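You operate a simulated robot arm through the tools that you are given. There is no shell and no other tool.

You are at the controls of a simulated robot arm. One attempt, no reset.

Task
Shut the yellow-striped carton's long flaps and tape the seam with the beige strip.
Fine: press the strip flat, then push the carton a hand's width back from the table edge.

Only the result counts: the job must be done as asked and must still hold three seconds after the hand-in. Knocking over, shifting, dropping, spilling or breaking anything else fails it.

Robot
A 6-joint arm with a three-finger gripper, fixed in place. Base frame: the origin is at the foot of the arm, x ahead of it, y to its left, z up; the work surface is at about z = 0.8. Readings come in m, degrees, newtons and seconds.
Its first joint turns from -166.0 to 166.0 degrees. Payload 4.89 kg.
The TCP is the grasp point between the finger pads, 0.03 m short of the fingertips. In the tool frame z runs along the fingers and y along their closing line. Largest opening 0.164 m; the body of the gripper starts 0.125 m behind the TCP.
Orientation is told as [roll, pitch, yaw] about the base's x, y, z axes, in that order, counted from this pose: with the fingers straight down and closing along the base's y, the tool's x points along the base's -x, its y along +y and its z along -z.

Tools
- The arm moves only by the tool servo_tool. Its argument "targets" is a list of rows, each an object of numbers (a shift or turn left out is 0, a gripper value left out holds the last): "rx", "ry", "rz": the turn, a rotation vector about the tool's x, y, z in degrees; "x", "y", "z": the shift along the tool's x, y, z in mm; "grip": the opening, from 0 (shut) to 1 (fully open). In form: [{"rx": .., "ry": .., "rz": .., "x": .., "y": .., "z": .., "grip": ..}, ...]. A call has 1 to 20 rows; each row is the pose to reach, as a shift and turn from the pose commanded when the call began, along the tool's axes at that moment. Each row takes 0.2 s and may step no farther than 0.05 m and 8.6 degrees from the row before; otherwise, or with a gripper value out of range, the whole call is refused. Where a pose cannot be reached the arm comes as near as it can. A force on the tool above 40 N (or 10 N above the force at the start of the call, whichever is more), or a blocked arm, ends the call early, and 0.2 s more pass. Each finger travels about 0.108 m/s and halts on what it meets, pressing with about 25 N; the grip force reading is that of the motor and also rises with nothing between the fingers. The clock runs only during rows and for 0.2 s after the last one: add rows that repeat a pose to give the fingers time. The reply holds the time, the measured pose of the TCP, the force on the tool along the base axes, the opening and the grip force, in the units named above and with some noise, with the torque about the TCP (base axes, N m) and any sound that the robot's microphone picked up, and new pictures: "show" is both (left out), scene, wrist or none.
- Cameras (640 x 400 px; columns grow to the right, rows downward): "scene" is fixed at [0.4, -0.6386, 1.4794]; the picture's right is [0.93, -0.37, 0.00], its down [-0.19, -0.48, -0.86] and it looks along [0.32, 0.79, -0.52] (base axes); focal length 363 px, centre (320, 200). "wrist" rides on the gripper at [0.076, -0.002, -0.152] in the tool frame; the picture's right is [0.02, 1.00, 0.00], its down [-0.88, 0.02, -0.47] and it looks along [-0.47, 0.01, 0.88] (tool axes); focal length 247 px, centre (320, 200). There is no depth. A picture from a camera that has moved, and an enlarged one, comes with that camera's place and axes in the base frame and with its lens. The place of the scene camera against the robot may be out by one fixed shift of up to 0.018 m in any direction.
- move_column(by): slides the trunk up (or, below 0, down) by that many m; the arm rides with it, the base frame stays. It gives what a move gives, with no picture.
- close_up(camera, box): a new picture of the part [left, top, right, bottom] of that camera's present view, enlarged. It takes no simulated time.
- finish_job(): hands the job in; it is judged then, once.

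Nothing tells you positions but the pictures and the camera data. Unless the task says otherwise, let go and move clear before handing in.

The tools are called after "Call:" as name(argument=value, ...) on one line, values as JSON. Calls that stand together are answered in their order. servo_tool: Moves the arm, as the interface text tells. Its arguments: {"type":"object","properties":{"targets":{"type":"array"},"show":{"type":"string","enum":["both","scene","wrist","none"]}},"required":["targets"]} The other tools are called the same way: move_column (by) slides the trunk up or down; close_up (camera, box) takes an enlarged picture of a part of a camera's view; finish_job () hands the job in.

At the start:

```text
t: 0.0
tool_pos: [0.5563, 0.0974, 1.2366]
orientation: [0.0, 0.0, 0.0]
wrist_force: [-0.6, -0.8, 0.4]
moment: [0.01, 0.01, 0.0]
gripper_width: 0.1639
grip_force: 0.0
trunk travel left (down, up): [-0.15, 0.24]
```

scene: 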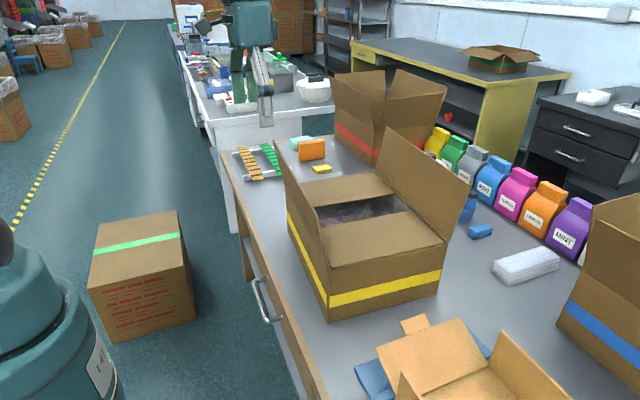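
wrist: 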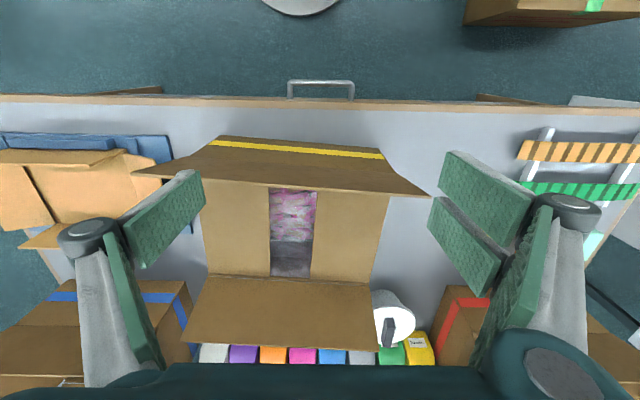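

I see the yellow-striped carton open in front of the arm, with its short flaps already folded in and its two long flaps standing (near and far side). I need to find the beige strip, so I'll take enlarged views first.

Call:
close_up(camera="scene", box=[220, 120, 380, 220])

Call:
close_up(camera="scene", box=[270, 120, 490, 330])

Call:
close_up(camera="wrist", box=[420, 90, 640, 290])

Call:
close_up(camera="wrist", box=[120, 120, 450, 370])

Call:
close_up(camera="scene", box=[420, 120, 640, 300])

Call:
close_up(camera="scene", box=[160, 40, 360, 180])

```text
4.00 times, centred on (300, 170) of scene
camera zoom: at [0.4, -0.6386, 1.4794], right [0.93, -0.37, 0.0], down [-0.19, -0.48, -0.86], along [0.32, 0.79, -0.52], focal length 1453 px, centre (400, 320)
```

zoom: 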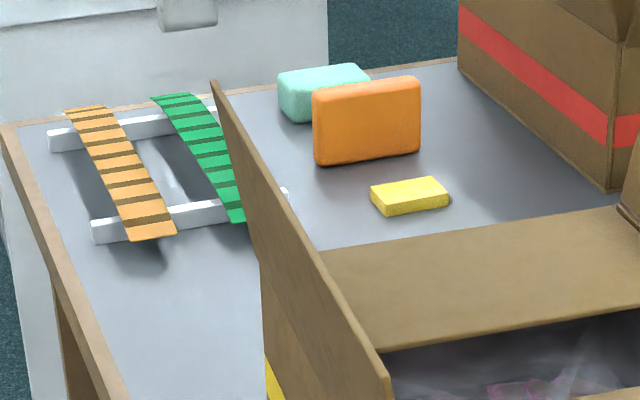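

```text
1.90 times, centred on (380, 225) of scene
camera zoom: at [0.4, -0.6386, 1.4794], right [0.93, -0.37, 0.0], down [-0.19, -0.48, -0.86], along [0.32, 0.79, -0.52], focal length 692 px, centre (206, 152)
```

zoom: 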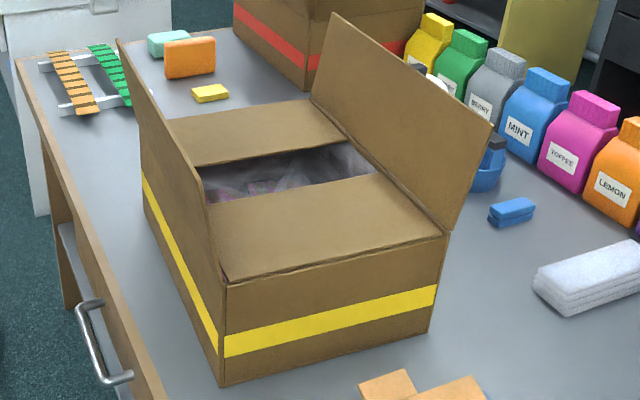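

```text
2.00 times, centred on (530, 190) of wrist
camera zoom: at [0.4794, 0.0968, 1.3887], right [-0.02, 1.0, 0.0], down [0.88, 0.02, 0.47], along [0.47, 0.01, -0.88], focal length 494 px, centre (-100, 220)
```

zoom: 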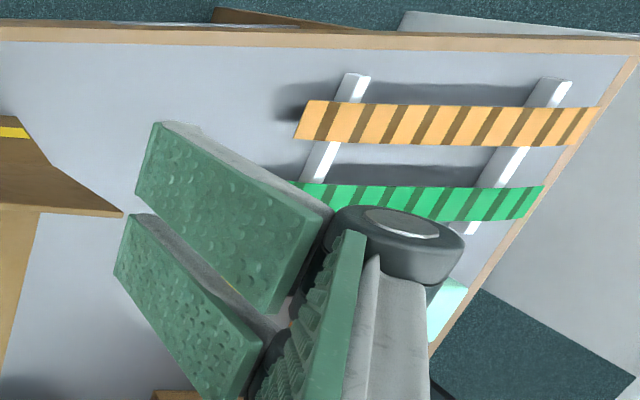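

```text
1.60 times, centred on (285, 245) of wrist
camera zoom: at [0.4794, 0.0968, 1.3887], right [-0.02, 1.0, 0.0], down [0.88, 0.02, 0.47], along [0.47, 0.01, -0.88], focal length 395 px, centre (376, 128)
```

zoom: 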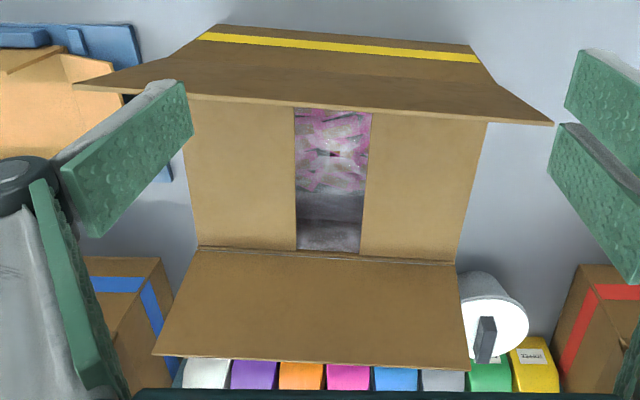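

```text
2.22 times, centred on (530, 210) of scene
camera zoom: at [0.4, -0.6386, 1.4794], right [0.93, -0.37, 0.0], down [-0.19, -0.48, -0.86], along [0.32, 0.79, -0.52], focal length 807 px, centre (-147, 178)
```

zoom: 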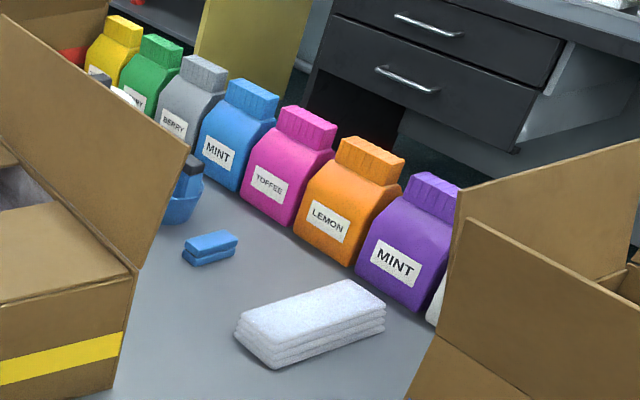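

```text
2.86 times, centred on (260, 110) of scene
camera zoom: at [0.4, -0.6386, 1.4794], right [0.93, -0.37, 0.0], down [-0.19, -0.48, -0.86], along [0.32, 0.79, -0.52], focal length 1038 px, centre (491, 457)
```

zoom: 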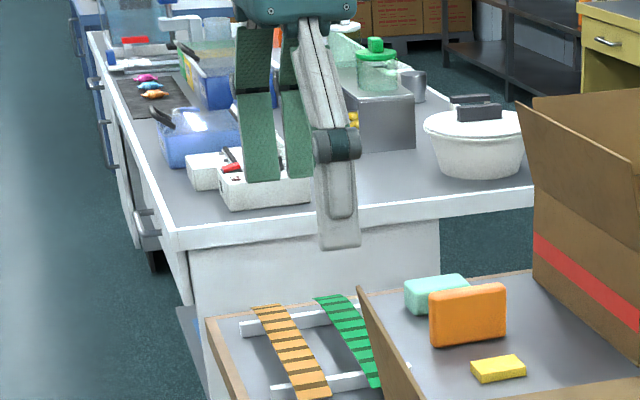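

I take the yellow-striped carton to be centred near (0.79, 0.05), about 0.28 deep and 0.39 long, top at z ≈ 0.955, turned about -3°. The tan/beige strip lies on two rails around (0.64, 0.74). First I close the gripper and move it down in front of (robot side of) the near flap.

Call:
servo_tool(targets=[{"y": -16, "z": 40, "grip": 0}, {"y": -32, "z": 80, "grip": 0}, {"y": -47, "z": 115, "grip": 0}, {"y": -47, "z": 142, "grip": 0}, {"y": -47, "z": 142, "grip": 0}])

```text
t: 1.2
tool_pos: [0.5555, 0.0496, 1.0947]
orientation: [0.1, 0.0, 0.0]
wrist_force: [0.0, -0.2, 0.1]
moment: [-0.01, 0.01, 0.04]
gripper_width: 0.0001
grip_force: 25.2
trunk travel left (down, up): [-0.15, 0.24]
camera wrist: at [0.4792, 0.0487, 1.2459], right [-0.02, 1.0, 0.0], down [0.88, 0.02, 0.47], along [0.47, 0.01, -0.88], focal length 247 px, centre (320, 200)
```

scene: 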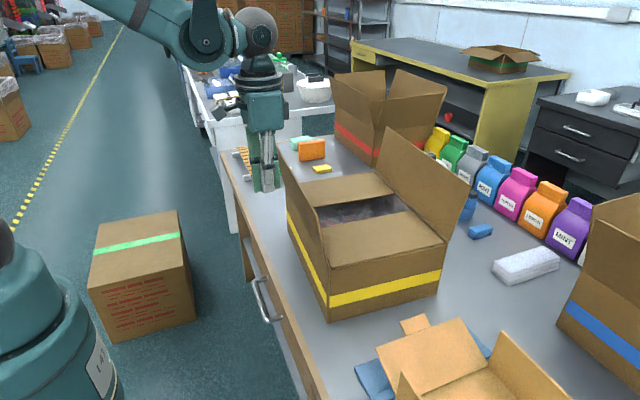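
wrist: 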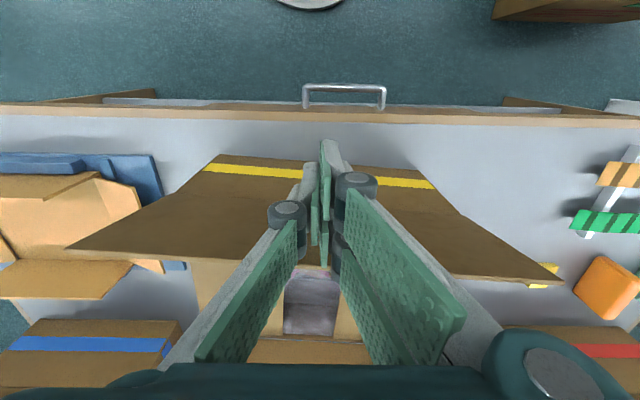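

The closed fingers are in front of the near flap at about mid-length. Next I push it toward +x in an arc, then look.

Call:
servo_tool(targets=[{"x": -25}, {"x": -45}, {"x": -62}, {"x": -80}, {"x": -98, "z": 3}, {"x": -117, "z": 7}, {"x": -135, "z": 15}, {"x": -150, "z": 26}])

```text
t: 3.0
tool_pos: [0.7043, 0.0505, 1.0677]
orientation: [0.1, 0.0, -0.1]
wrist_force: [-1.6, 0.2, 0.8]
moment: [0.01, -0.12, 0.0]
gripper_width: 0.0001
grip_force: 25.2
trunk travel left (down, up): [-0.15, 0.24]
camera wrist: at [0.628, 0.0493, 1.2204], right [-0.02, 1.0, 0.0], down [0.88, 0.02, 0.47], along [0.47, 0.01, -0.88], focal length 247 px, centre (320, 200)
```

scene: 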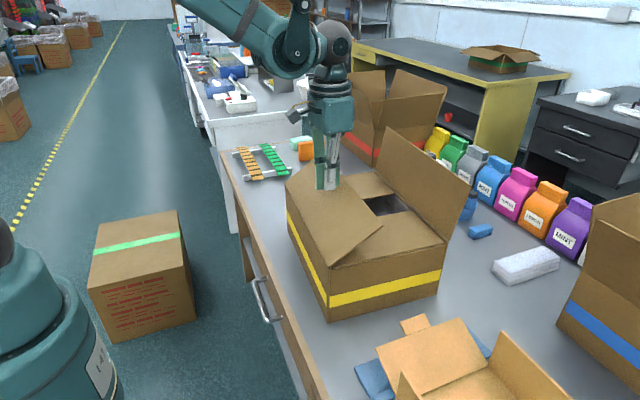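
wrist: 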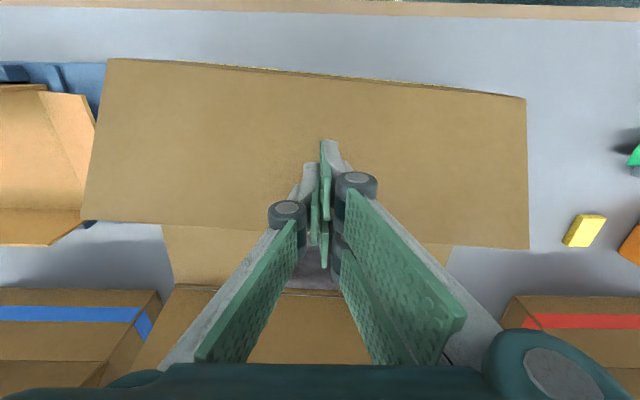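

The near flap is following with very little resistance and is about half shut. I continue the arc down until it lies flat.

Call:
servo_tool(targets=[{"x": -13, "z": 14}, {"x": -24, "z": 28}, {"x": -31, "z": 42}, {"x": -36, "z": 55}, {"x": -38, "z": 64}, {"x": -39, "z": 72}, {"x": -39, "z": 78}, {"x": -39, "z": 82}])

```text
t: 4.5
tool_pos: [0.7437, 0.0516, 0.9991]
orientation: [0.0, -0.2, -0.1]
wrist_force: [-17.1, -0.5, 153.0]
moment: [0.19, -1.16, 0.07]
gripper_width: 0.0062
grip_force: 25.3
trunk travel left (down, up): [-0.15, 0.24]
stopped in row 7: the force on the tool passed its limit at 195 N (the readings are from after the stop); the commanded pose is now the measured one
camera wrist: at [0.6671, 0.0501, 1.1514], right [-0.02, 1.0, 0.0], down [0.88, 0.02, 0.48], along [0.48, 0.01, -0.88], focal length 247 px, centre (320, 200)
```

scene: 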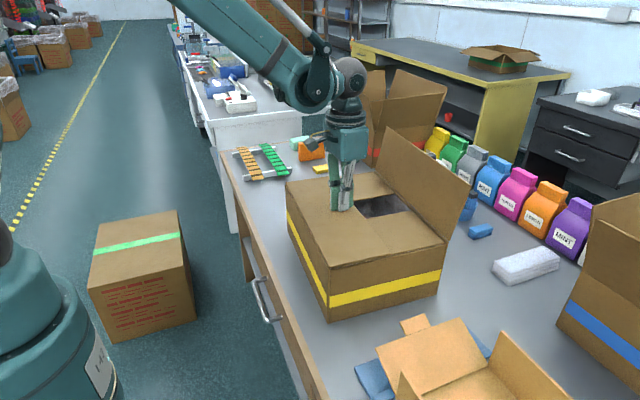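
wrist: 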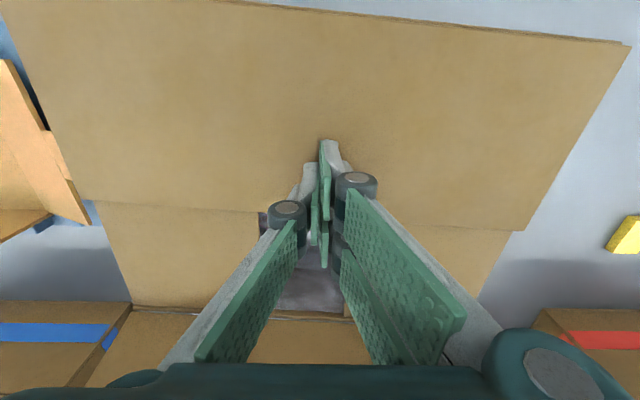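

The near flap is flat: contact came at TCP z ≈ 0.999, so the carton top is about z ≈ 0.969 and I will approach more gently from now on. I lift slowly to see whether the flap stays down.

Call:
servo_tool(targets=[{"z": -5}, {"z": -15}, {"z": -40}, {"z": -80}, {"z": -120}, {"z": -160}])

```text
t: 5.9
tool_pos: [0.7452, 0.0547, 1.1564]
orientation: [0.0, 0.0, 0.0]
wrist_force: [-0.3, -0.1, -0.3]
moment: [-0.02, 0.07, -0.02]
gripper_width: 0.0003
grip_force: 24.9
trunk travel left (down, up): [-0.15, 0.24]
camera wrist: at [0.6686, 0.0526, 1.3094], right [-0.02, 1.0, 0.0], down [0.88, 0.02, 0.47], along [0.47, 0.01, -0.88], focal length 247 px, centre (320, 200)
```

scene: 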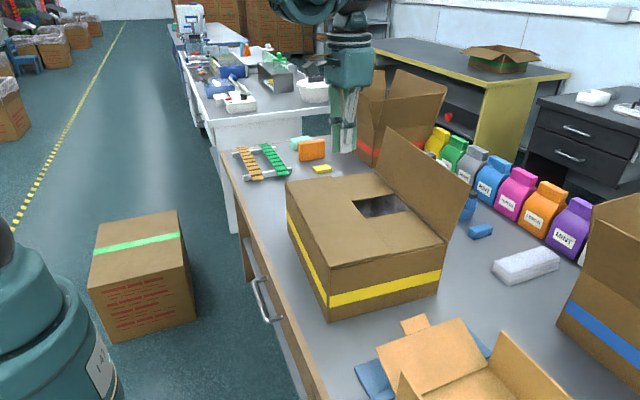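
wrist: 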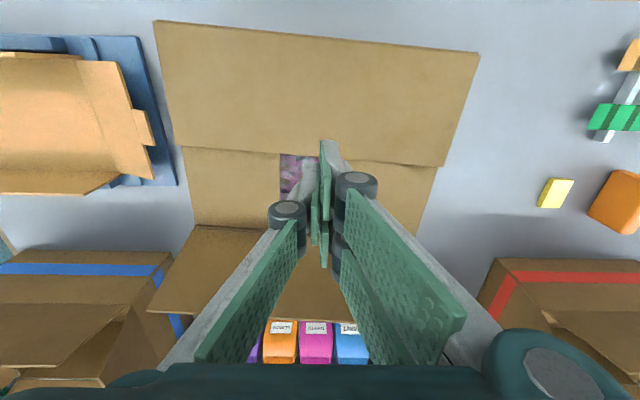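

The near flap stays down, and its free edge (the seam line) runs from about (0.770, -0.142) to (0.789, 0.231) at z ≈ 0.969. The far flap's top edge is at about x ≈ 0.953, z ≈ 1.10, so next I rise, tilt the fingers forward and reach over behind it.

Call:
servo_tool(targets=[{"x": -25, "z": -35, "ry": -6}, {"x": -65, "z": -45, "ry": -12}, {"x": -110, "z": -45, "ry": -18}, {"x": -155, "z": -45, "ry": -25, "y": -10}, {"x": -200, "z": -45, "ry": -25, "y": -20}, {"x": -245, "z": -45, "ry": -25, "y": -20}, {"x": -245, "z": -45, "ry": -25, "y": -20}])

```text
t: 7.5
tool_pos: [0.9915, 0.0306, 1.2021]
orientation: [0.1, -25.1, 0.1]
wrist_force: [0.0, -1.5, -0.3]
moment: [0.04, 0.07, -0.01]
gripper_width: 0.0
grip_force: 25.0
trunk travel left (down, up): [-0.15, 0.24]
camera wrist: at [0.8592, 0.0285, 1.3069], right [-0.02, 1.0, -0.01], down [0.6, 0.02, 0.8], along [0.8, 0.01, -0.6], focal length 247 px, centre (320, 200)
```

scene: 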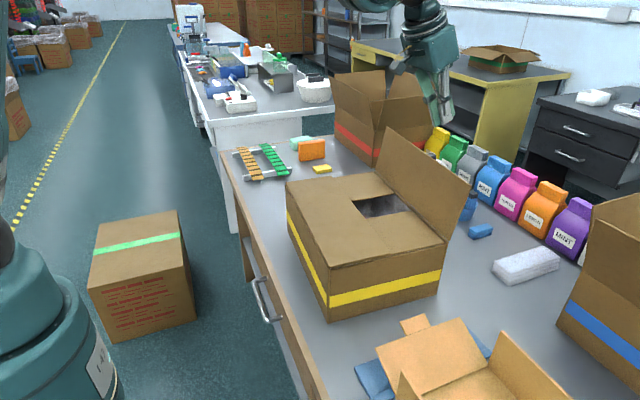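
wrist: 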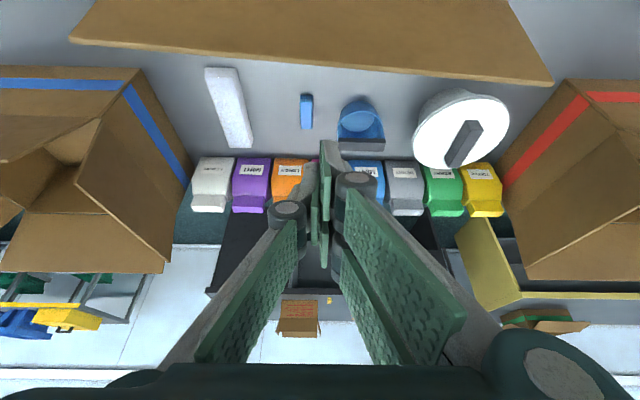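

The fingers are over and behind the far flap's top edge (edge seen at x ≈ 0.94–0.96), clear by about 2 cm. I lower behind it and check before pulling.

Call:
servo_tool(targets=[{"x": 14.4, "z": 30.8}, {"x": 28.8, "z": 61.6}, {"x": 43.1, "z": 92.4}])

```text
t: 8.3
tool_pos: [0.9923, 0.0339, 1.1005]
orientation: [0.0, -25.2, 0.0]
wrist_force: [-0.6, -0.2, 0.5]
moment: [0.01, -0.12, 0.02]
gripper_width: 0.0
grip_force: 25.3
trunk travel left (down, up): [-0.15, 0.24]
camera wrist: at [0.8573, 0.0308, 1.2055], right [-0.02, 1.0, -0.01], down [0.6, 0.02, 0.8], along [0.8, 0.01, -0.6], focal length 247 px, centre (320, 200)
```

scene: 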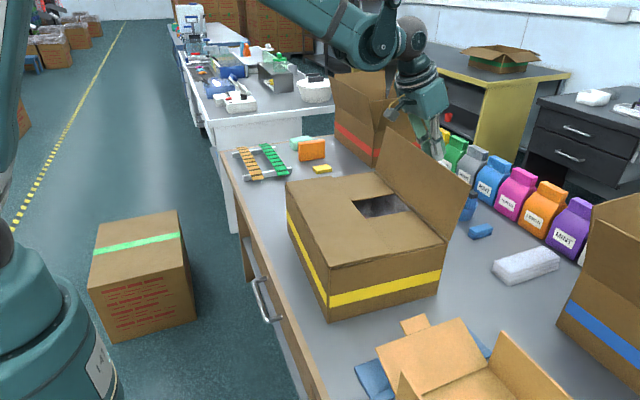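
wrist: 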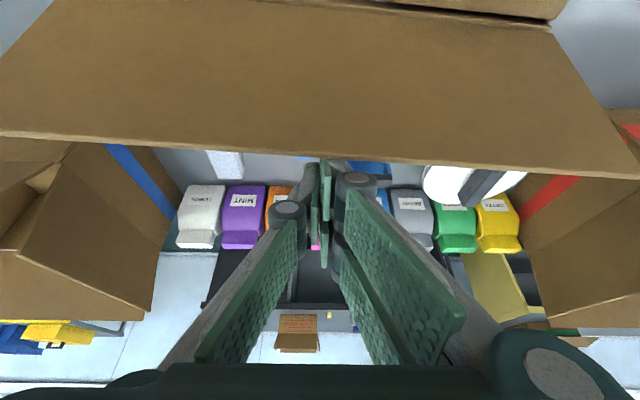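

The fingertips are behind the far flap's top edge. Now I pull it back toward the robot.

Call:
servo_tool(targets=[{"x": 18.1, "z": -8.5}, {"x": 36.2, "z": -16.9}, {"x": 54.4, "z": -25.4}, {"x": 72.5, "z": -33.8}, {"x": 90.6, "z": -42.3}, {"x": 109.2, "z": -49.2}])

```text
t: 9.7
tool_pos: [0.8701, 0.0327, 1.0946]
orientation: [-0.1, -25.0, 0.1]
wrist_force: [0.1, -0.4, -1.2]
moment: [-0.02, 0.07, -0.02]
gripper_width: 0.0001
grip_force: 25.0
trunk travel left (down, up): [-0.15, 0.24]
camera wrist: at [0.7365, 0.0313, 1.2017], right [-0.02, 1.0, -0.01], down [0.6, 0.02, 0.8], along [0.8, 0.01, -0.6], focal length 247 px, centre (320, 200)
```

scene: 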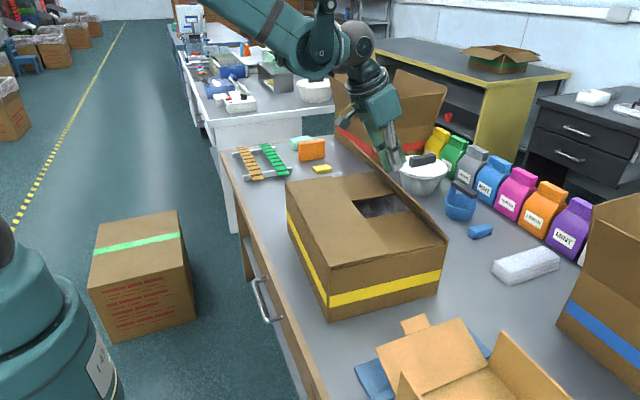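
wrist: 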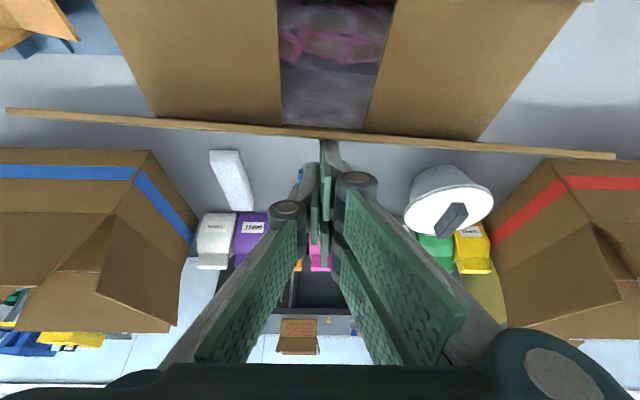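

The far flap has swung past vertical and is edge-on to the wrist camera. I keep going along the arc, stopping short of full closure.

Call:
servo_tool(targets=[{"x": 16.1, "z": 1.3}, {"x": 31.1, "z": 2.7}, {"x": 44.5, "z": 10.1}, {"x": 56.8, "z": 17.6}, {"x": 68.6, "z": 26.4}, {"x": 79.1, "z": 34.8}])

```text
t: 11.1
tool_pos: [0.8122, 0.0322, 1.0332]
orientation: [0.0, -25.1, 0.0]
wrist_force: [0.0, -0.4, -0.7]
moment: [0.04, 0.06, 0.0]
gripper_width: 0.0001
grip_force: 25.1
trunk travel left (down, up): [-0.15, 0.24]
camera wrist: at [0.6787, 0.0308, 1.1387], right [-0.02, 1.0, -0.01], down [0.6, 0.02, 0.8], along [0.8, 0.01, -0.6], focal length 247 px, centre (320, 200)
```

scene: 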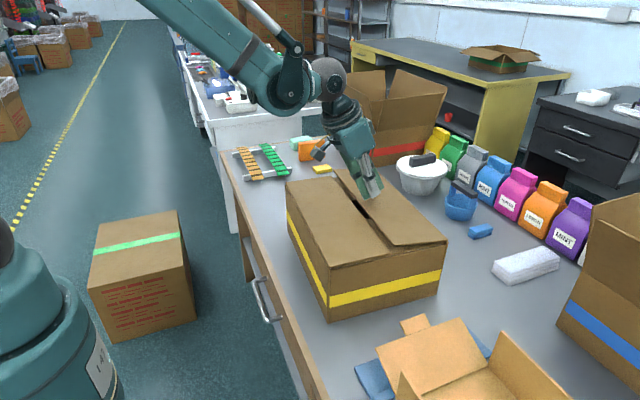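
wrist: 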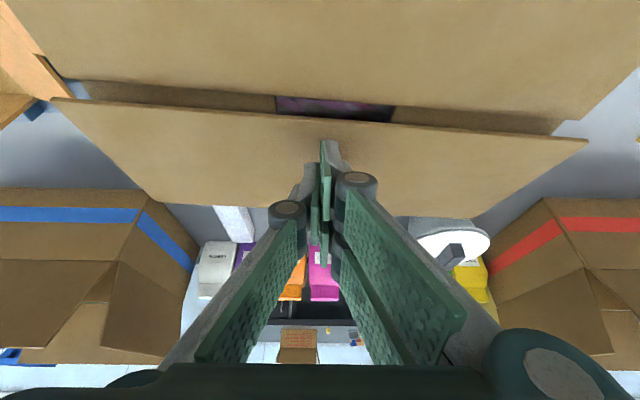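

The far flap is about 15° from shut. I press the last bit slowly.

Call:
servo_tool(targets=[{"x": 4.8, "z": 4.1}, {"x": 9.0, "z": 9.0}, {"x": 11.7, "z": 15.5}, {"x": 13.0, "z": 18.3}, {"x": 13.8, "z": 20.1}, {"x": 14.5, "z": 21.5}, {"x": 15.1, "z": 22.9}, {"x": 15.5, "z": 23.8}])

```text
t: 12.8
tool_pos: [0.8096, 0.0321, 1.0075]
orientation: [-0.1, -25.3, 0.0]
wrist_force: [-5.1, 0.5, 29.3]
moment: [0.08, 0.65, 0.02]
gripper_width: 0.0
grip_force: 25.0
trunk travel left (down, up): [-0.15, 0.24]
stopped in row 8: the force on the tool passed its limit at 44 N (the readings are from after the stop); the commanded pose is now the measured one
camera wrist: at [0.6754, 0.0307, 1.1127], right [-0.02, 1.0, -0.01], down [0.59, 0.02, 0.8], along [0.8, 0.01, -0.59], focal length 247 px, centre (320, 200)
```

scene: 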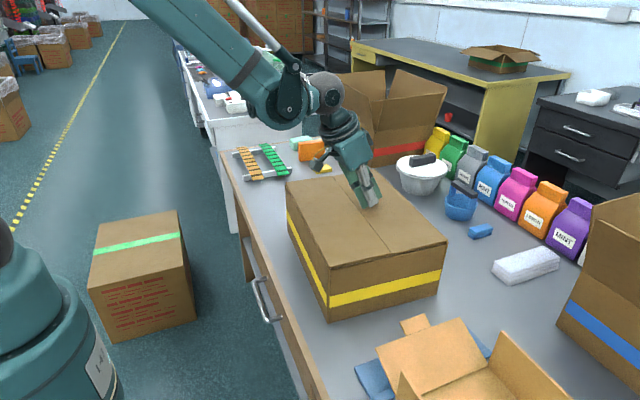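
wrist: 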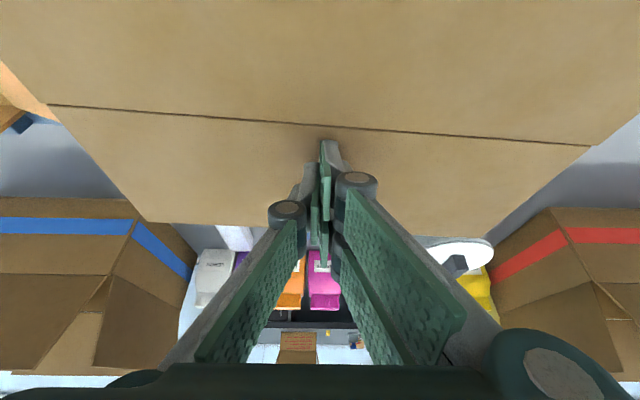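

Both long flaps now meet at the seam. I lift off and check that they stay shut.

Call:
servo_tool(targets=[{"x": -4.2, "z": -9.1}, {"x": -12.7, "z": -27.2}, {"x": -29.6, "z": -63.4, "ry": 8}, {"x": -46.5, "z": -99.7, "ry": 16}, {"x": -63.4, "z": -135.9, "ry": 25}, {"x": -63.4, "z": -135.9, "ry": 25}])

Call:
close_up(camera="scene", box=[270, 150, 470, 330])

Call:
close_up(camera="scene", box=[215, 125, 345, 200])

```text
refused: row 5 steps farther than a row can; nothing moved
```

```text
2.22 times, centred on (370, 240) of scene
camera zoom: at [0.4, -0.6386, 1.4794], right [0.93, -0.37, 0.0], down [-0.19, -0.48, -0.86], along [0.32, 0.79, -0.52], focal length 807 px, centre (209, 111)
```

zoom: 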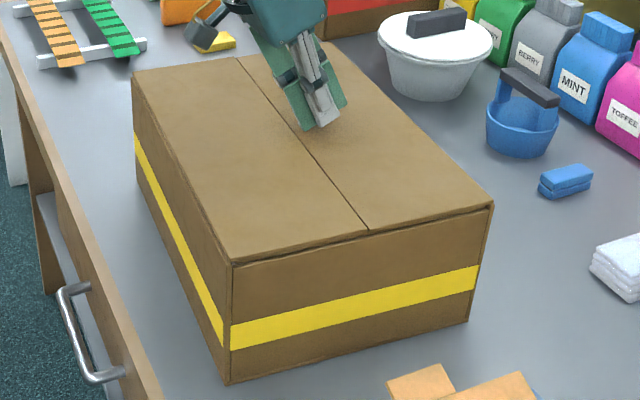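

```text
4.92 times, centred on (280, 162) of scene
camera zoom: at [0.4, -0.6386, 1.4794], right [0.93, -0.37, 0.0], down [-0.19, -0.48, -0.86], along [0.32, 0.79, -0.52], focal length 1788 px, centre (517, 385)
```

zoom: 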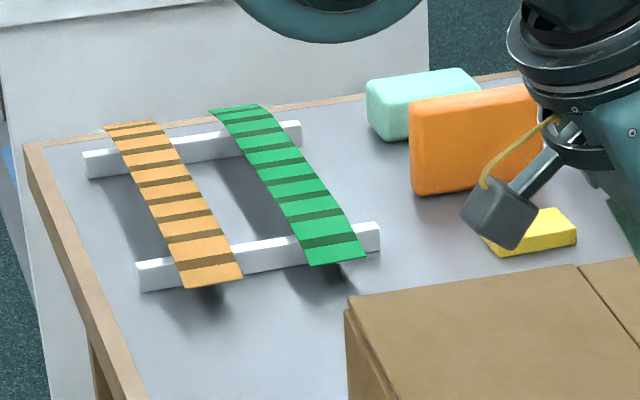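

The flaps meet cleanly at the seam; the refusal was only an over-large turn step. I lift with a smaller turn step and straighten the tool.

Call:
servo_tool(targets=[{"x": -4.2, "z": -9.1}, {"x": -12.7, "z": -27.2}, {"x": -29.6, "z": -63.4, "ry": 7}, {"x": -46.5, "z": -99.7, "ry": 14}, {"x": -63.4, "z": -135.9, "ry": 20}, {"x": -63.4, "z": -135.9, "ry": 25.3}])

Call:
close_up(camera="scene", box=[270, 150, 470, 330])

```text
t: 14.2
tool_pos: [0.8083, 0.0313, 1.1567]
orientation: [0.1, 0.2, 0.0]
wrist_force: [-2.0, 0.4, 0.9]
moment: [0.02, -0.22, 0.0]
gripper_width: 0.0
grip_force: 25.1
trunk travel left (down, up): [-0.15, 0.24]
camera wrist: at [0.732, 0.0304, 1.3096], right [-0.02, 1.0, 0.0], down [0.88, 0.02, 0.47], along [0.47, 0.01, -0.88], focal length 247 px, centre (320, 200)
```

scene: 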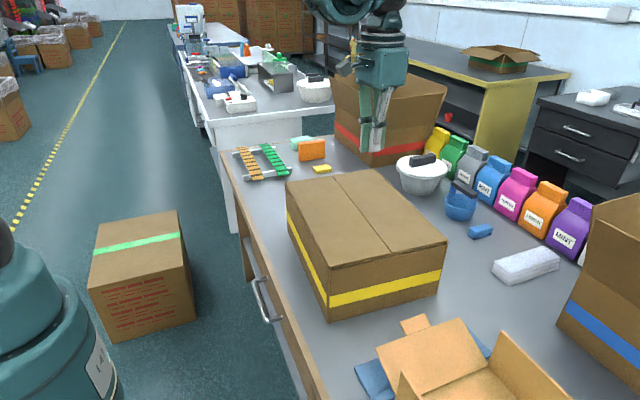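
wrist: 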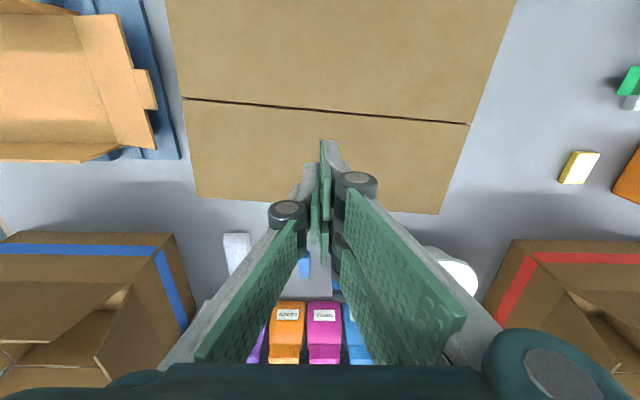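

```text
2.22 times, centred on (370, 240) of scene
camera zoom: at [0.4, -0.6386, 1.4794], right [0.93, -0.37, 0.0], down [-0.19, -0.48, -0.86], along [0.32, 0.79, -0.52], focal length 807 px, centre (209, 111)
```

zoom: 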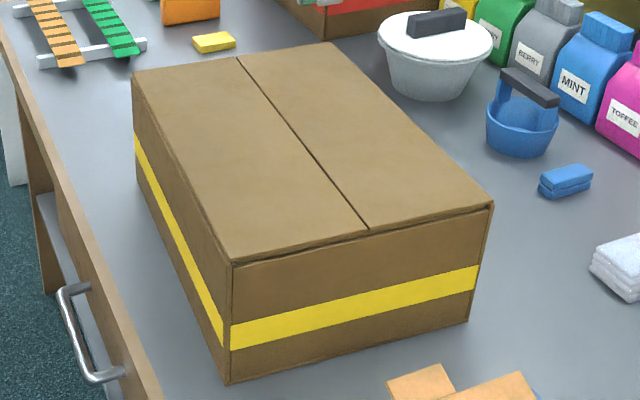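

Both flaps stay shut with the seam line at about (0.781, 0.044), running ~3.3° off the y axis. Next I fly over to the strips, turning the tool 90° so the fingers close across the strip's width.

Call:
servo_tool(targets=[{"x": 11.2, "y": 41.9, "z": 3.8, "rz": -6, "grip": 0}, {"x": 22.4, "y": 83.8, "z": 7.6, "rz": -12}, {"x": 33.6, "y": 125.7, "z": 11.4, "rz": -18}, {"x": 44.8, "y": 167.6, "z": 15.2, "rz": -24}, {"x": 56, "y": 209.5, "z": 19, "rz": -30}, {"x": 67.2, "y": 251.4, "z": 22.8, "rz": -36}, {"x": 78.4, "y": 293.3, "z": 26.6, "rz": -42}, {"x": 89.6, "y": 335.2, "z": 30.4, "rz": -48}, {"x": 100.8, "y": 377.1, "z": 34.2, "rz": -54}, {"x": 112, "y": 419, "z": 38, "rz": -60}, {"x": 123.2, "y": 460.9, "z": 41.8, "rz": -66}, {"x": 134.4, "y": 502.8, "z": 45.6, "rz": -72}, {"x": 145.6, "y": 544.7, "z": 49.4, "rz": -78}, {"x": 156.8, "y": 586.6, "z": 53.2, "rz": -84}, {"x": 168, "y": 628.5, "z": 57, "rz": -90, "grip": 0.46}, {"x": 168, "y": 628.5, "z": 57, "rz": -90}, {"x": 168, "y": 628.5, "z": 57, "rz": -90}])

```text
t: 17.8
tool_pos: [0.6425, 0.6626, 1.1008]
orientation: [0.1, -0.1, 90.0]
wrist_force: [-0.1, 1.1, 0.4]
moment: [-0.09, -0.01, 0.02]
gripper_width: 0.0757
grip_force: 0.0
trunk travel left (down, up): [-0.15, 0.24]
camera wrist: at [0.6434, 0.5863, 1.2534], right [-1.0, -0.02, 0.0], down [-0.02, 0.88, 0.47], along [-0.01, 0.47, -0.88], focal length 247 px, centre (320, 200)
```

scene: 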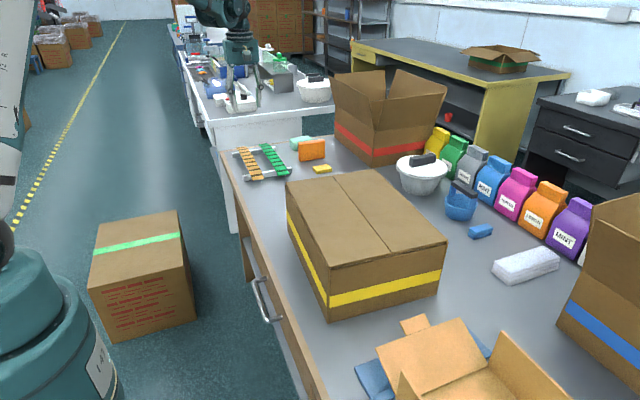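
wrist: 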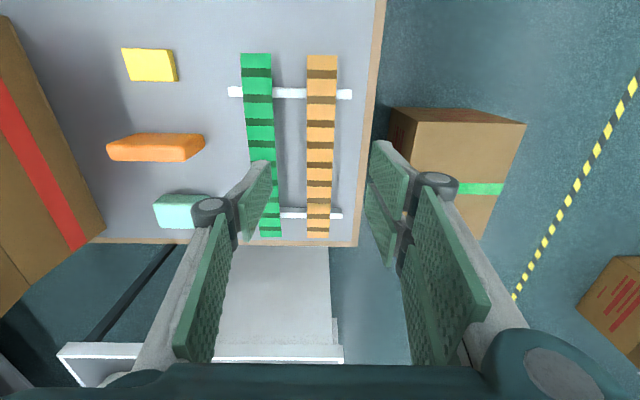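

The strips are now clearly visible from above: the tan strip runs y 0.57–0.91 at x ≈ 0.640, about 0.047 wide, across rails at y ≈ 0.62 and 0.85. I look closer before descending.

Call:
close_up(camera="wrist", box=[215, 35, 385, 260])

Call:
close_up(camera="scene", box=[225, 130, 305, 190])

```text
1.78 times, centred on (300, 148) of wrist
camera zoom: at [0.6434, 0.5863, 1.2534], right [-1.0, -0.02, 0.0], down [-0.02, 0.88, 0.47], along [-0.01, 0.47, -0.88], focal length 439 px, centre (356, 293)
```

zoom: 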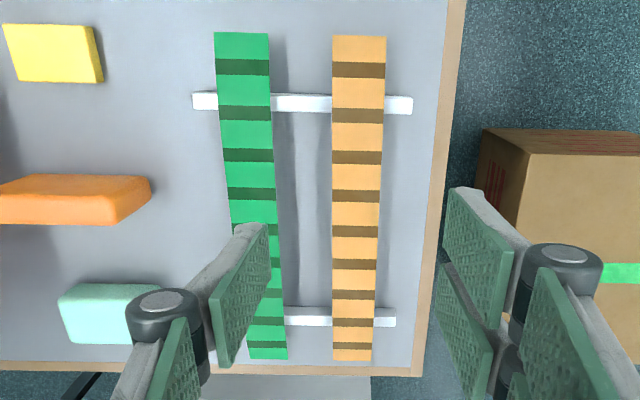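

```text
6.67 times, centred on (265, 160) of scene
camera zoom: at [0.4, -0.6386, 1.4794], right [0.93, -0.37, 0.0], down [-0.19, -0.48, -0.86], along [0.32, 0.79, -0.52], focal length 2421 px, centre (687, 467)
```

zoom: 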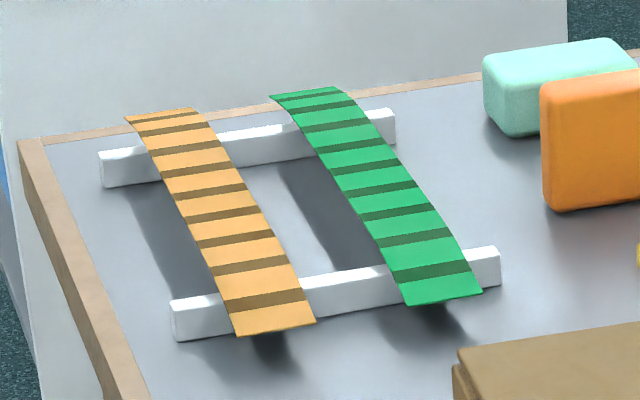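

The tan strip is a chain of nine short links with the middle one at about (0.640, 0.740), which is near the reach limit. I move above it to z = 0.95 and check how well the arm holds that pose.

Call:
servo_tool(targets=[{"x": -20, "y": 2.5, "z": 38}, {"x": -40, "y": 2.5, "z": 76}, {"x": -60, "y": 2.5, "z": 114}, {"x": -77.4, "y": 2.5, "z": 150}, {"x": -77.4, "y": 2.5, "z": 150}])

```text
t: 19.0
tool_pos: [0.6388, 0.7398, 0.9475]
orientation: [0.2, 0.0, 90.0]
wrist_force: [0.9, 0.1, 0.5]
moment: [-0.06, 0.02, 0.0]
gripper_width: 0.0755
grip_force: 0.1
trunk travel left (down, up): [-0.15, 0.24]
camera wrist: at [0.6407, 0.6634, 1.1004], right [-1.0, -0.02, 0.0], down [-0.02, 0.88, 0.47], along [-0.01, 0.47, -0.88], focal length 247 px, centre (320, 200)
```

scene: 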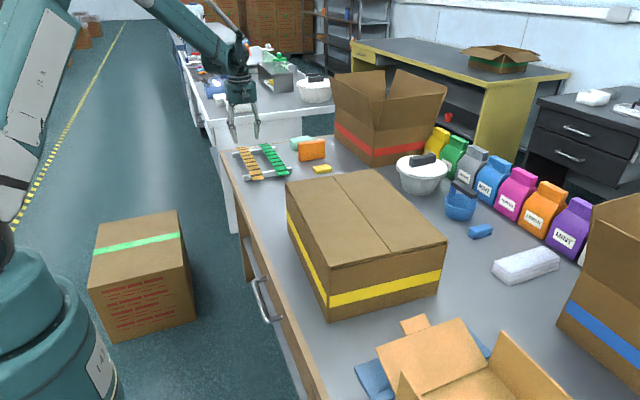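
wrist: 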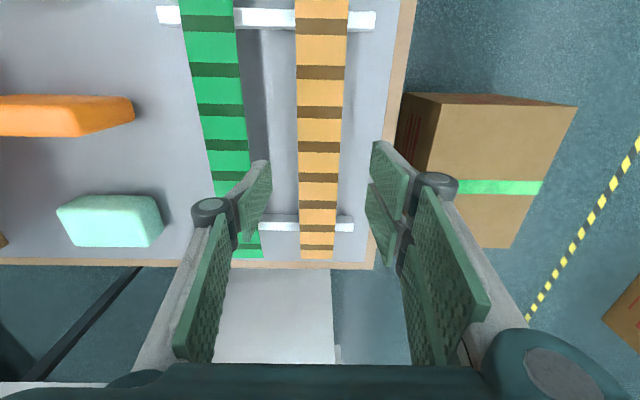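

The arm holds the vertical pose, and the middle link's dark bar is at y ≈ 0.742, x ≈ 0.640, right under the gripper. I lower so the fingertips pass just below the strip level.

Call:
servo_tool(targets=[{"z": 30}, {"z": 60}, {"z": 80}, {"z": 95}, {"z": 102}, {"z": 102}])

Call:
close_up(camera="scene", box=[215, 90, 305, 190])

Call:
close_up(camera="wrist", box=[200, 0, 460, 280])

```text
t: 20.4
tool_pos: [0.6381, 0.7401, 0.8473]
orientation: [0.1, 0.0, 90.0]
wrist_force: [-0.3, -0.3, -0.7]
moment: [0.0, 0.0, -0.01]
gripper_width: 0.0755
grip_force: 0.1
trunk travel left (down, up): [-0.15, 0.24]
camera wrist: at [0.6406, 0.6634, 1.0003], right [-1.0, -0.02, 0.0], down [-0.02, 0.88, 0.47], along [-0.01, 0.47, -0.88], focal length 247 px, centre (320, 200)
```

scene: 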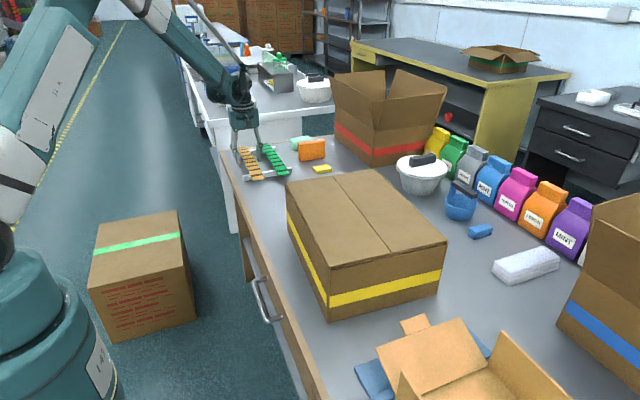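
wrist: 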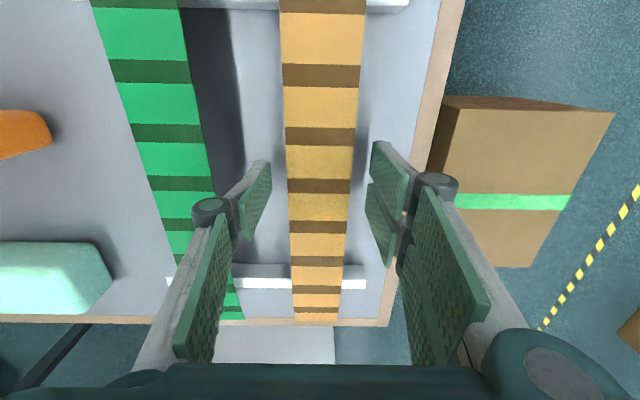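

```text
4.00 times, centred on (260, 140) of scene
camera zoom: at [0.4, -0.6386, 1.4794], right [0.93, -0.37, 0.0], down [-0.19, -0.48, -0.86], along [0.32, 0.79, -0.52], focal length 1453 px, centre (560, 440)
```

zoom: 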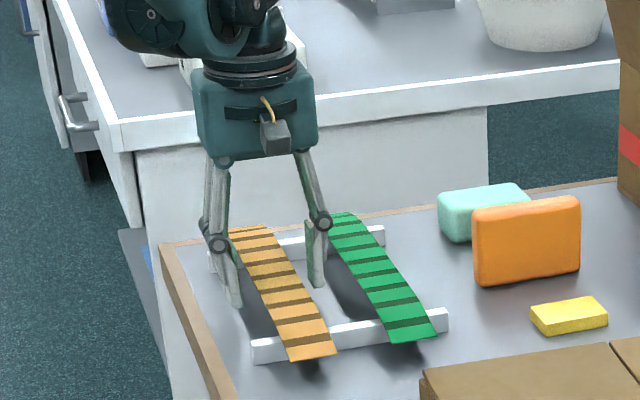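

```text
1.43 times, centred on (330, 140) of wrist
camera zoom: at [0.6406, 0.6634, 1.0003], right [-1.0, -0.02, 0.0], down [-0.02, 0.88, 0.47], along [-0.01, 0.47, -0.88], focal length 353 px, centre (306, 286)
```

zoom: 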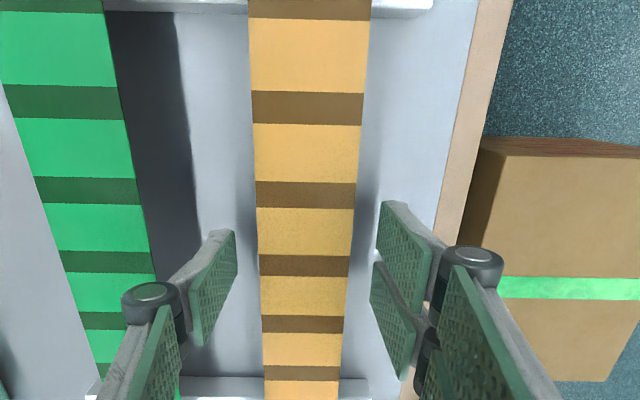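

The fingers straddle the middle link with the tips about 1 cm below the strip. I close gradually on its edges.

Call:
servo_tool(targets=[{"z": 2, "grip": 0.42}, {"z": 2, "grip": 0.37}, {"z": 2, "grip": 0.33}, {"z": 2, "grip": 0.3}, {"z": 2, "grip": 0.27}, {"z": 2, "grip": 0.24}, {"z": 2, "grip": 0.24}])

Call:
close_up(camera="wrist", box=[200, 0, 460, 280])

Call:
close_up(camera="scene", box=[215, 90, 305, 190])

```text
t: 22.0
tool_pos: [0.6383, 0.7408, 0.8461]
orientation: [0.1, -0.1, 90.0]
wrist_force: [-0.2, 0.6, -1.5]
moment: [0.0, -0.01, 0.0]
gripper_width: 0.0445
grip_force: 24.9
trunk travel left (down, up): [-0.15, 0.24]
camera wrist: at [0.6404, 0.6627, 0.9982], right [-1.0, -0.02, 0.0], down [-0.02, 0.88, 0.47], along [-0.01, 0.47, -0.88], focal length 247 px, centre (320, 200)
```

scene: 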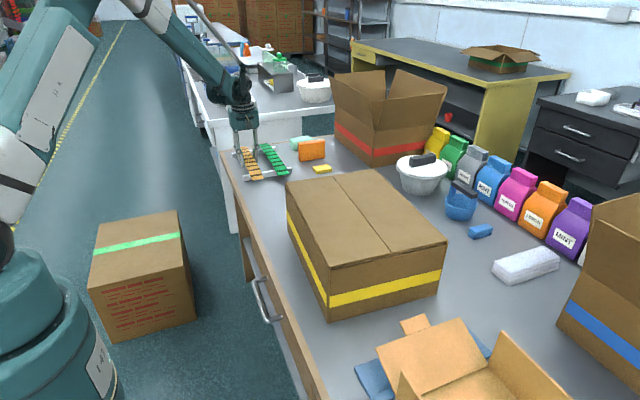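
wrist: 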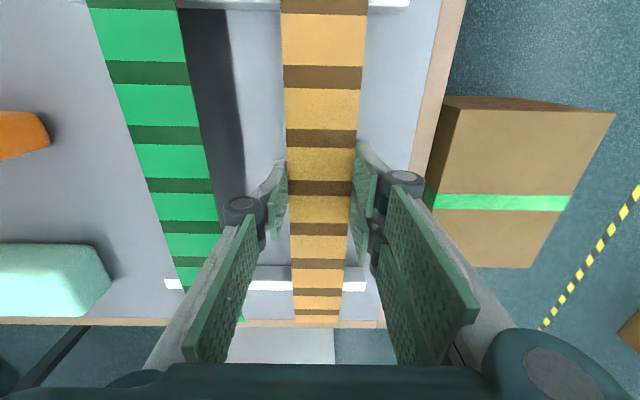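

```text
1.43 times, centred on (330, 140) of wrist
camera zoom: at [0.6404, 0.6627, 0.9982], right [-1.0, -0.02, 0.0], down [-0.02, 0.88, 0.47], along [-0.01, 0.47, -0.88], focal length 353 px, centre (306, 286)
```

zoom: 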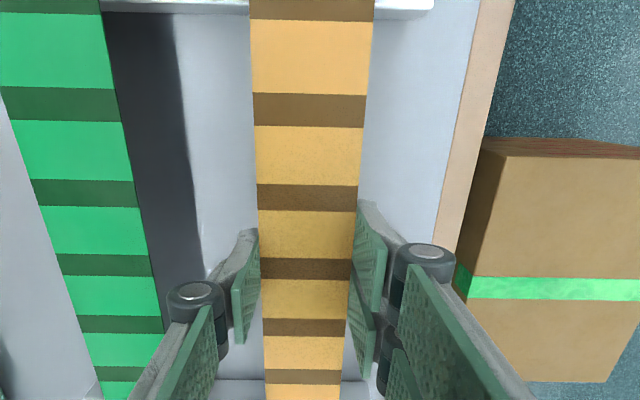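

```text
4.00 times, centred on (260, 140) of scene
camera zoom: at [0.4, -0.6386, 1.4794], right [0.93, -0.37, 0.0], down [-0.19, -0.48, -0.86], along [0.32, 0.79, -0.52], focal length 1453 px, centre (560, 440)
```

zoom: 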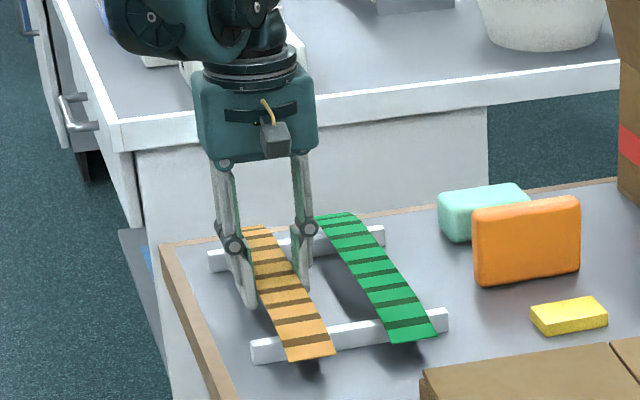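

The gripper stopped at 44.5 mm, holding the strip's edges. I lift slowly and look at how it hangs.

Call:
servo_tool(targets=[{"z": -5, "grip": 0.2}, {"z": -12}, {"z": -22}, {"z": -35}, {"z": -50}, {"z": -70}, {"z": -90}])

Call:
close_up(camera="scene", box=[200, 60, 320, 190])

```text
t: 23.6
tool_pos: [0.6382, 0.7383, 0.9349]
orientation: [0.3, 0.0, 90.0]
wrist_force: [0.3, 0.6, -0.3]
moment: [-0.02, 0.04, 0.0]
gripper_width: 0.0445
grip_force: 24.9
trunk travel left (down, up): [-0.15, 0.24]
camera wrist: at [0.6401, 0.6614, 1.0873], right [-1.0, -0.02, 0.0], down [-0.02, 0.88, 0.47], along [-0.01, 0.47, -0.88], focal length 247 px, centre (320, 200)
```

scene: 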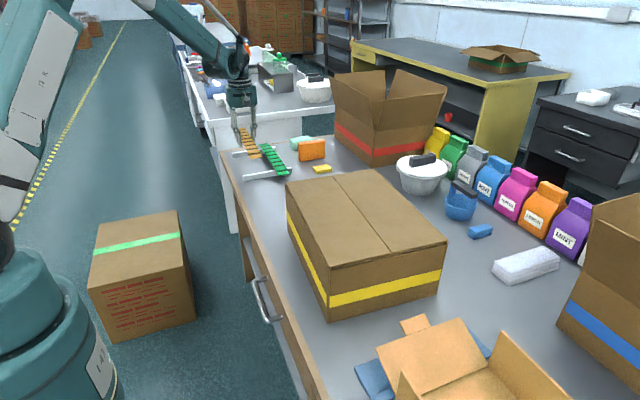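
wrist: 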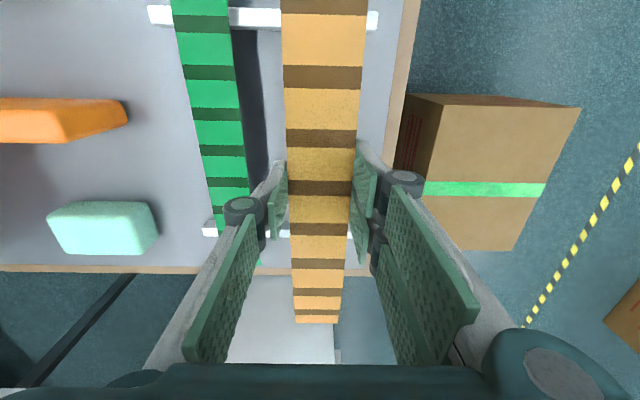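

```text
3.08 times, centred on (260, 125) of scene
camera zoom: at [0.4, -0.6386, 1.4794], right [0.93, -0.37, 0.0], down [-0.19, -0.48, -0.86], along [0.32, 0.79, -0.52], focal length 1118 px, centre (505, 431)
```

zoom: 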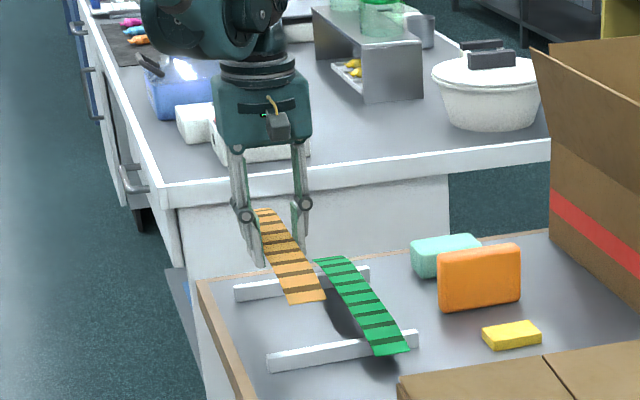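

The strip is held by its middle link and hangs almost straight. I raise it, then carry it over the carton, turning ~3.3° to match the seam.

Call:
servo_tool(targets=[{"z": -25}, {"z": -60}, {"z": -100}, {"z": -140}, {"z": -170}, {"z": -185}], show="none")

Call:
servo_tool(targets=[{"x": 20, "y": -4, "rz": 0.2}, {"x": 50, "y": -10, "rz": 0.4}, {"x": 86, "y": -18, "rz": 0.6}, {"x": 124, "y": -26, "rz": 0.8}, {"x": 162, "y": -34, "rz": 1.0}, {"x": 200, "y": -42, "rz": 1.2}, {"x": 238, "y": -50, "rz": 1.4}, {"x": 276, "y": -58, "rz": 1.6}, {"x": 314, "y": -66, "rz": 1.8}, {"x": 352, "y": -74, "rz": 2.0}, {"x": 390, "y": -82, "rz": 2.2}, {"x": 428, "y": -90, "rz": 2.4}, {"x": 466, "y": -98, "rz": 2.6}, {"x": 504, "y": -106, "rz": 2.8}, {"x": 542, "y": -114, "rz": 3.0}, {"x": 580, "y": -121, "rz": 3.1}, {"x": 618, "y": -128, "rz": 3.2}, {"x": 654, "y": -135, "rz": 3.3}, {"x": 680, "y": -140, "rz": 3.3}, {"x": 695, "y": -143, "rz": 3.3}])

```text
t: 25.0
tool_pos: [0.6382, 0.7381, 1.1211]
orientation: [0.0, -0.1, 90.0]
wrist_force: [0.7, -0.4, -0.7]
moment: [-0.01, 0.01, -0.02]
gripper_width: 0.0447
grip_force: 25.0
trunk travel left (down, up): [-0.15, 0.24]
```

```text
t: 29.2
tool_pos: [0.7832, 0.0443, 1.1182]
orientation: [0.2, 0.0, 86.7]
wrist_force: [-0.5, 0.3, 0.4]
moment: [-0.07, -0.06, 0.03]
gripper_width: 0.0448
grip_force: 25.7
trunk travel left (down, up): [-0.15, 0.24]
camera wrist: at [0.7806, -0.0327, 1.2707], right [-1.0, 0.04, 0.0], down [0.03, 0.88, 0.47], along [0.01, 0.47, -0.88], focal length 247 px, centre (320, 200)
```

scene: 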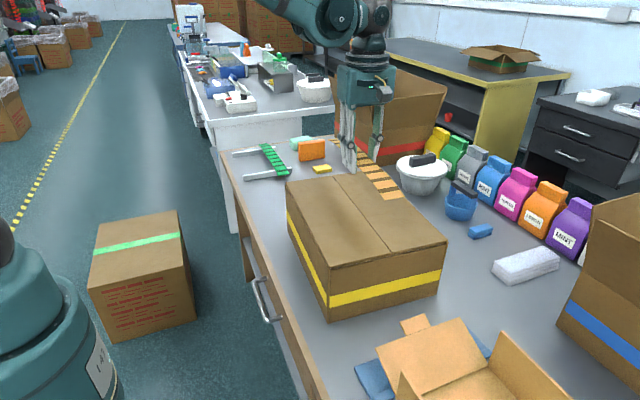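
wrist: 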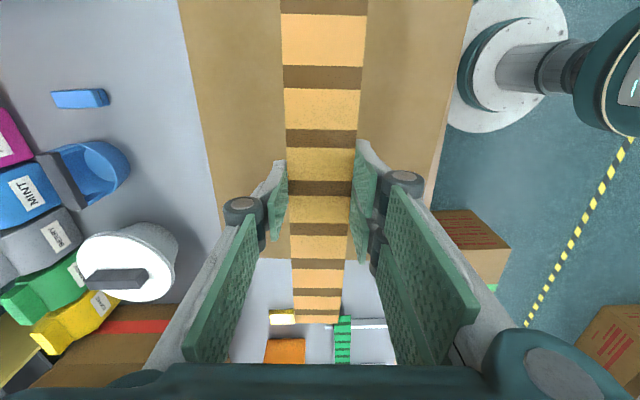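

The strip is above the carton, aligned roughly with the seam. I check its centring with enlarged views before lowering.

Call:
close_up(camera="wrist", box=[160, 0, 490, 270])

Call:
close_up(camera="scene", box=[280, 100, 460, 270])

```text
1.48 times, centred on (325, 135) of wrist
camera zoom: at [0.7806, -0.0327, 1.2707], right [-1.0, 0.04, 0.0], down [0.03, 0.88, 0.47], along [0.01, 0.47, -0.88], focal length 366 px, centre (313, 296)
```

zoom: 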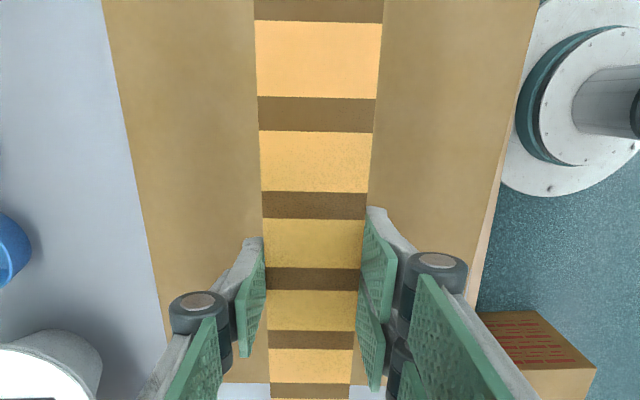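

```text
2.35 times, centred on (370, 185) of scene
camera zoom: at [0.4, -0.6386, 1.4794], right [0.93, -0.37, 0.0], down [-0.19, -0.48, -0.86], along [0.32, 0.79, -0.52], focal length 854 px, centre (202, 235)
```

zoom: 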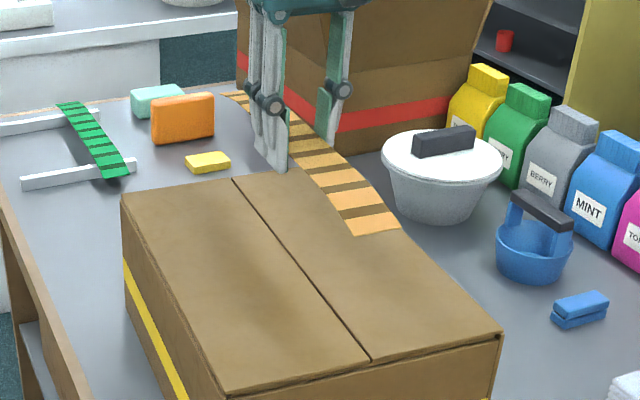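

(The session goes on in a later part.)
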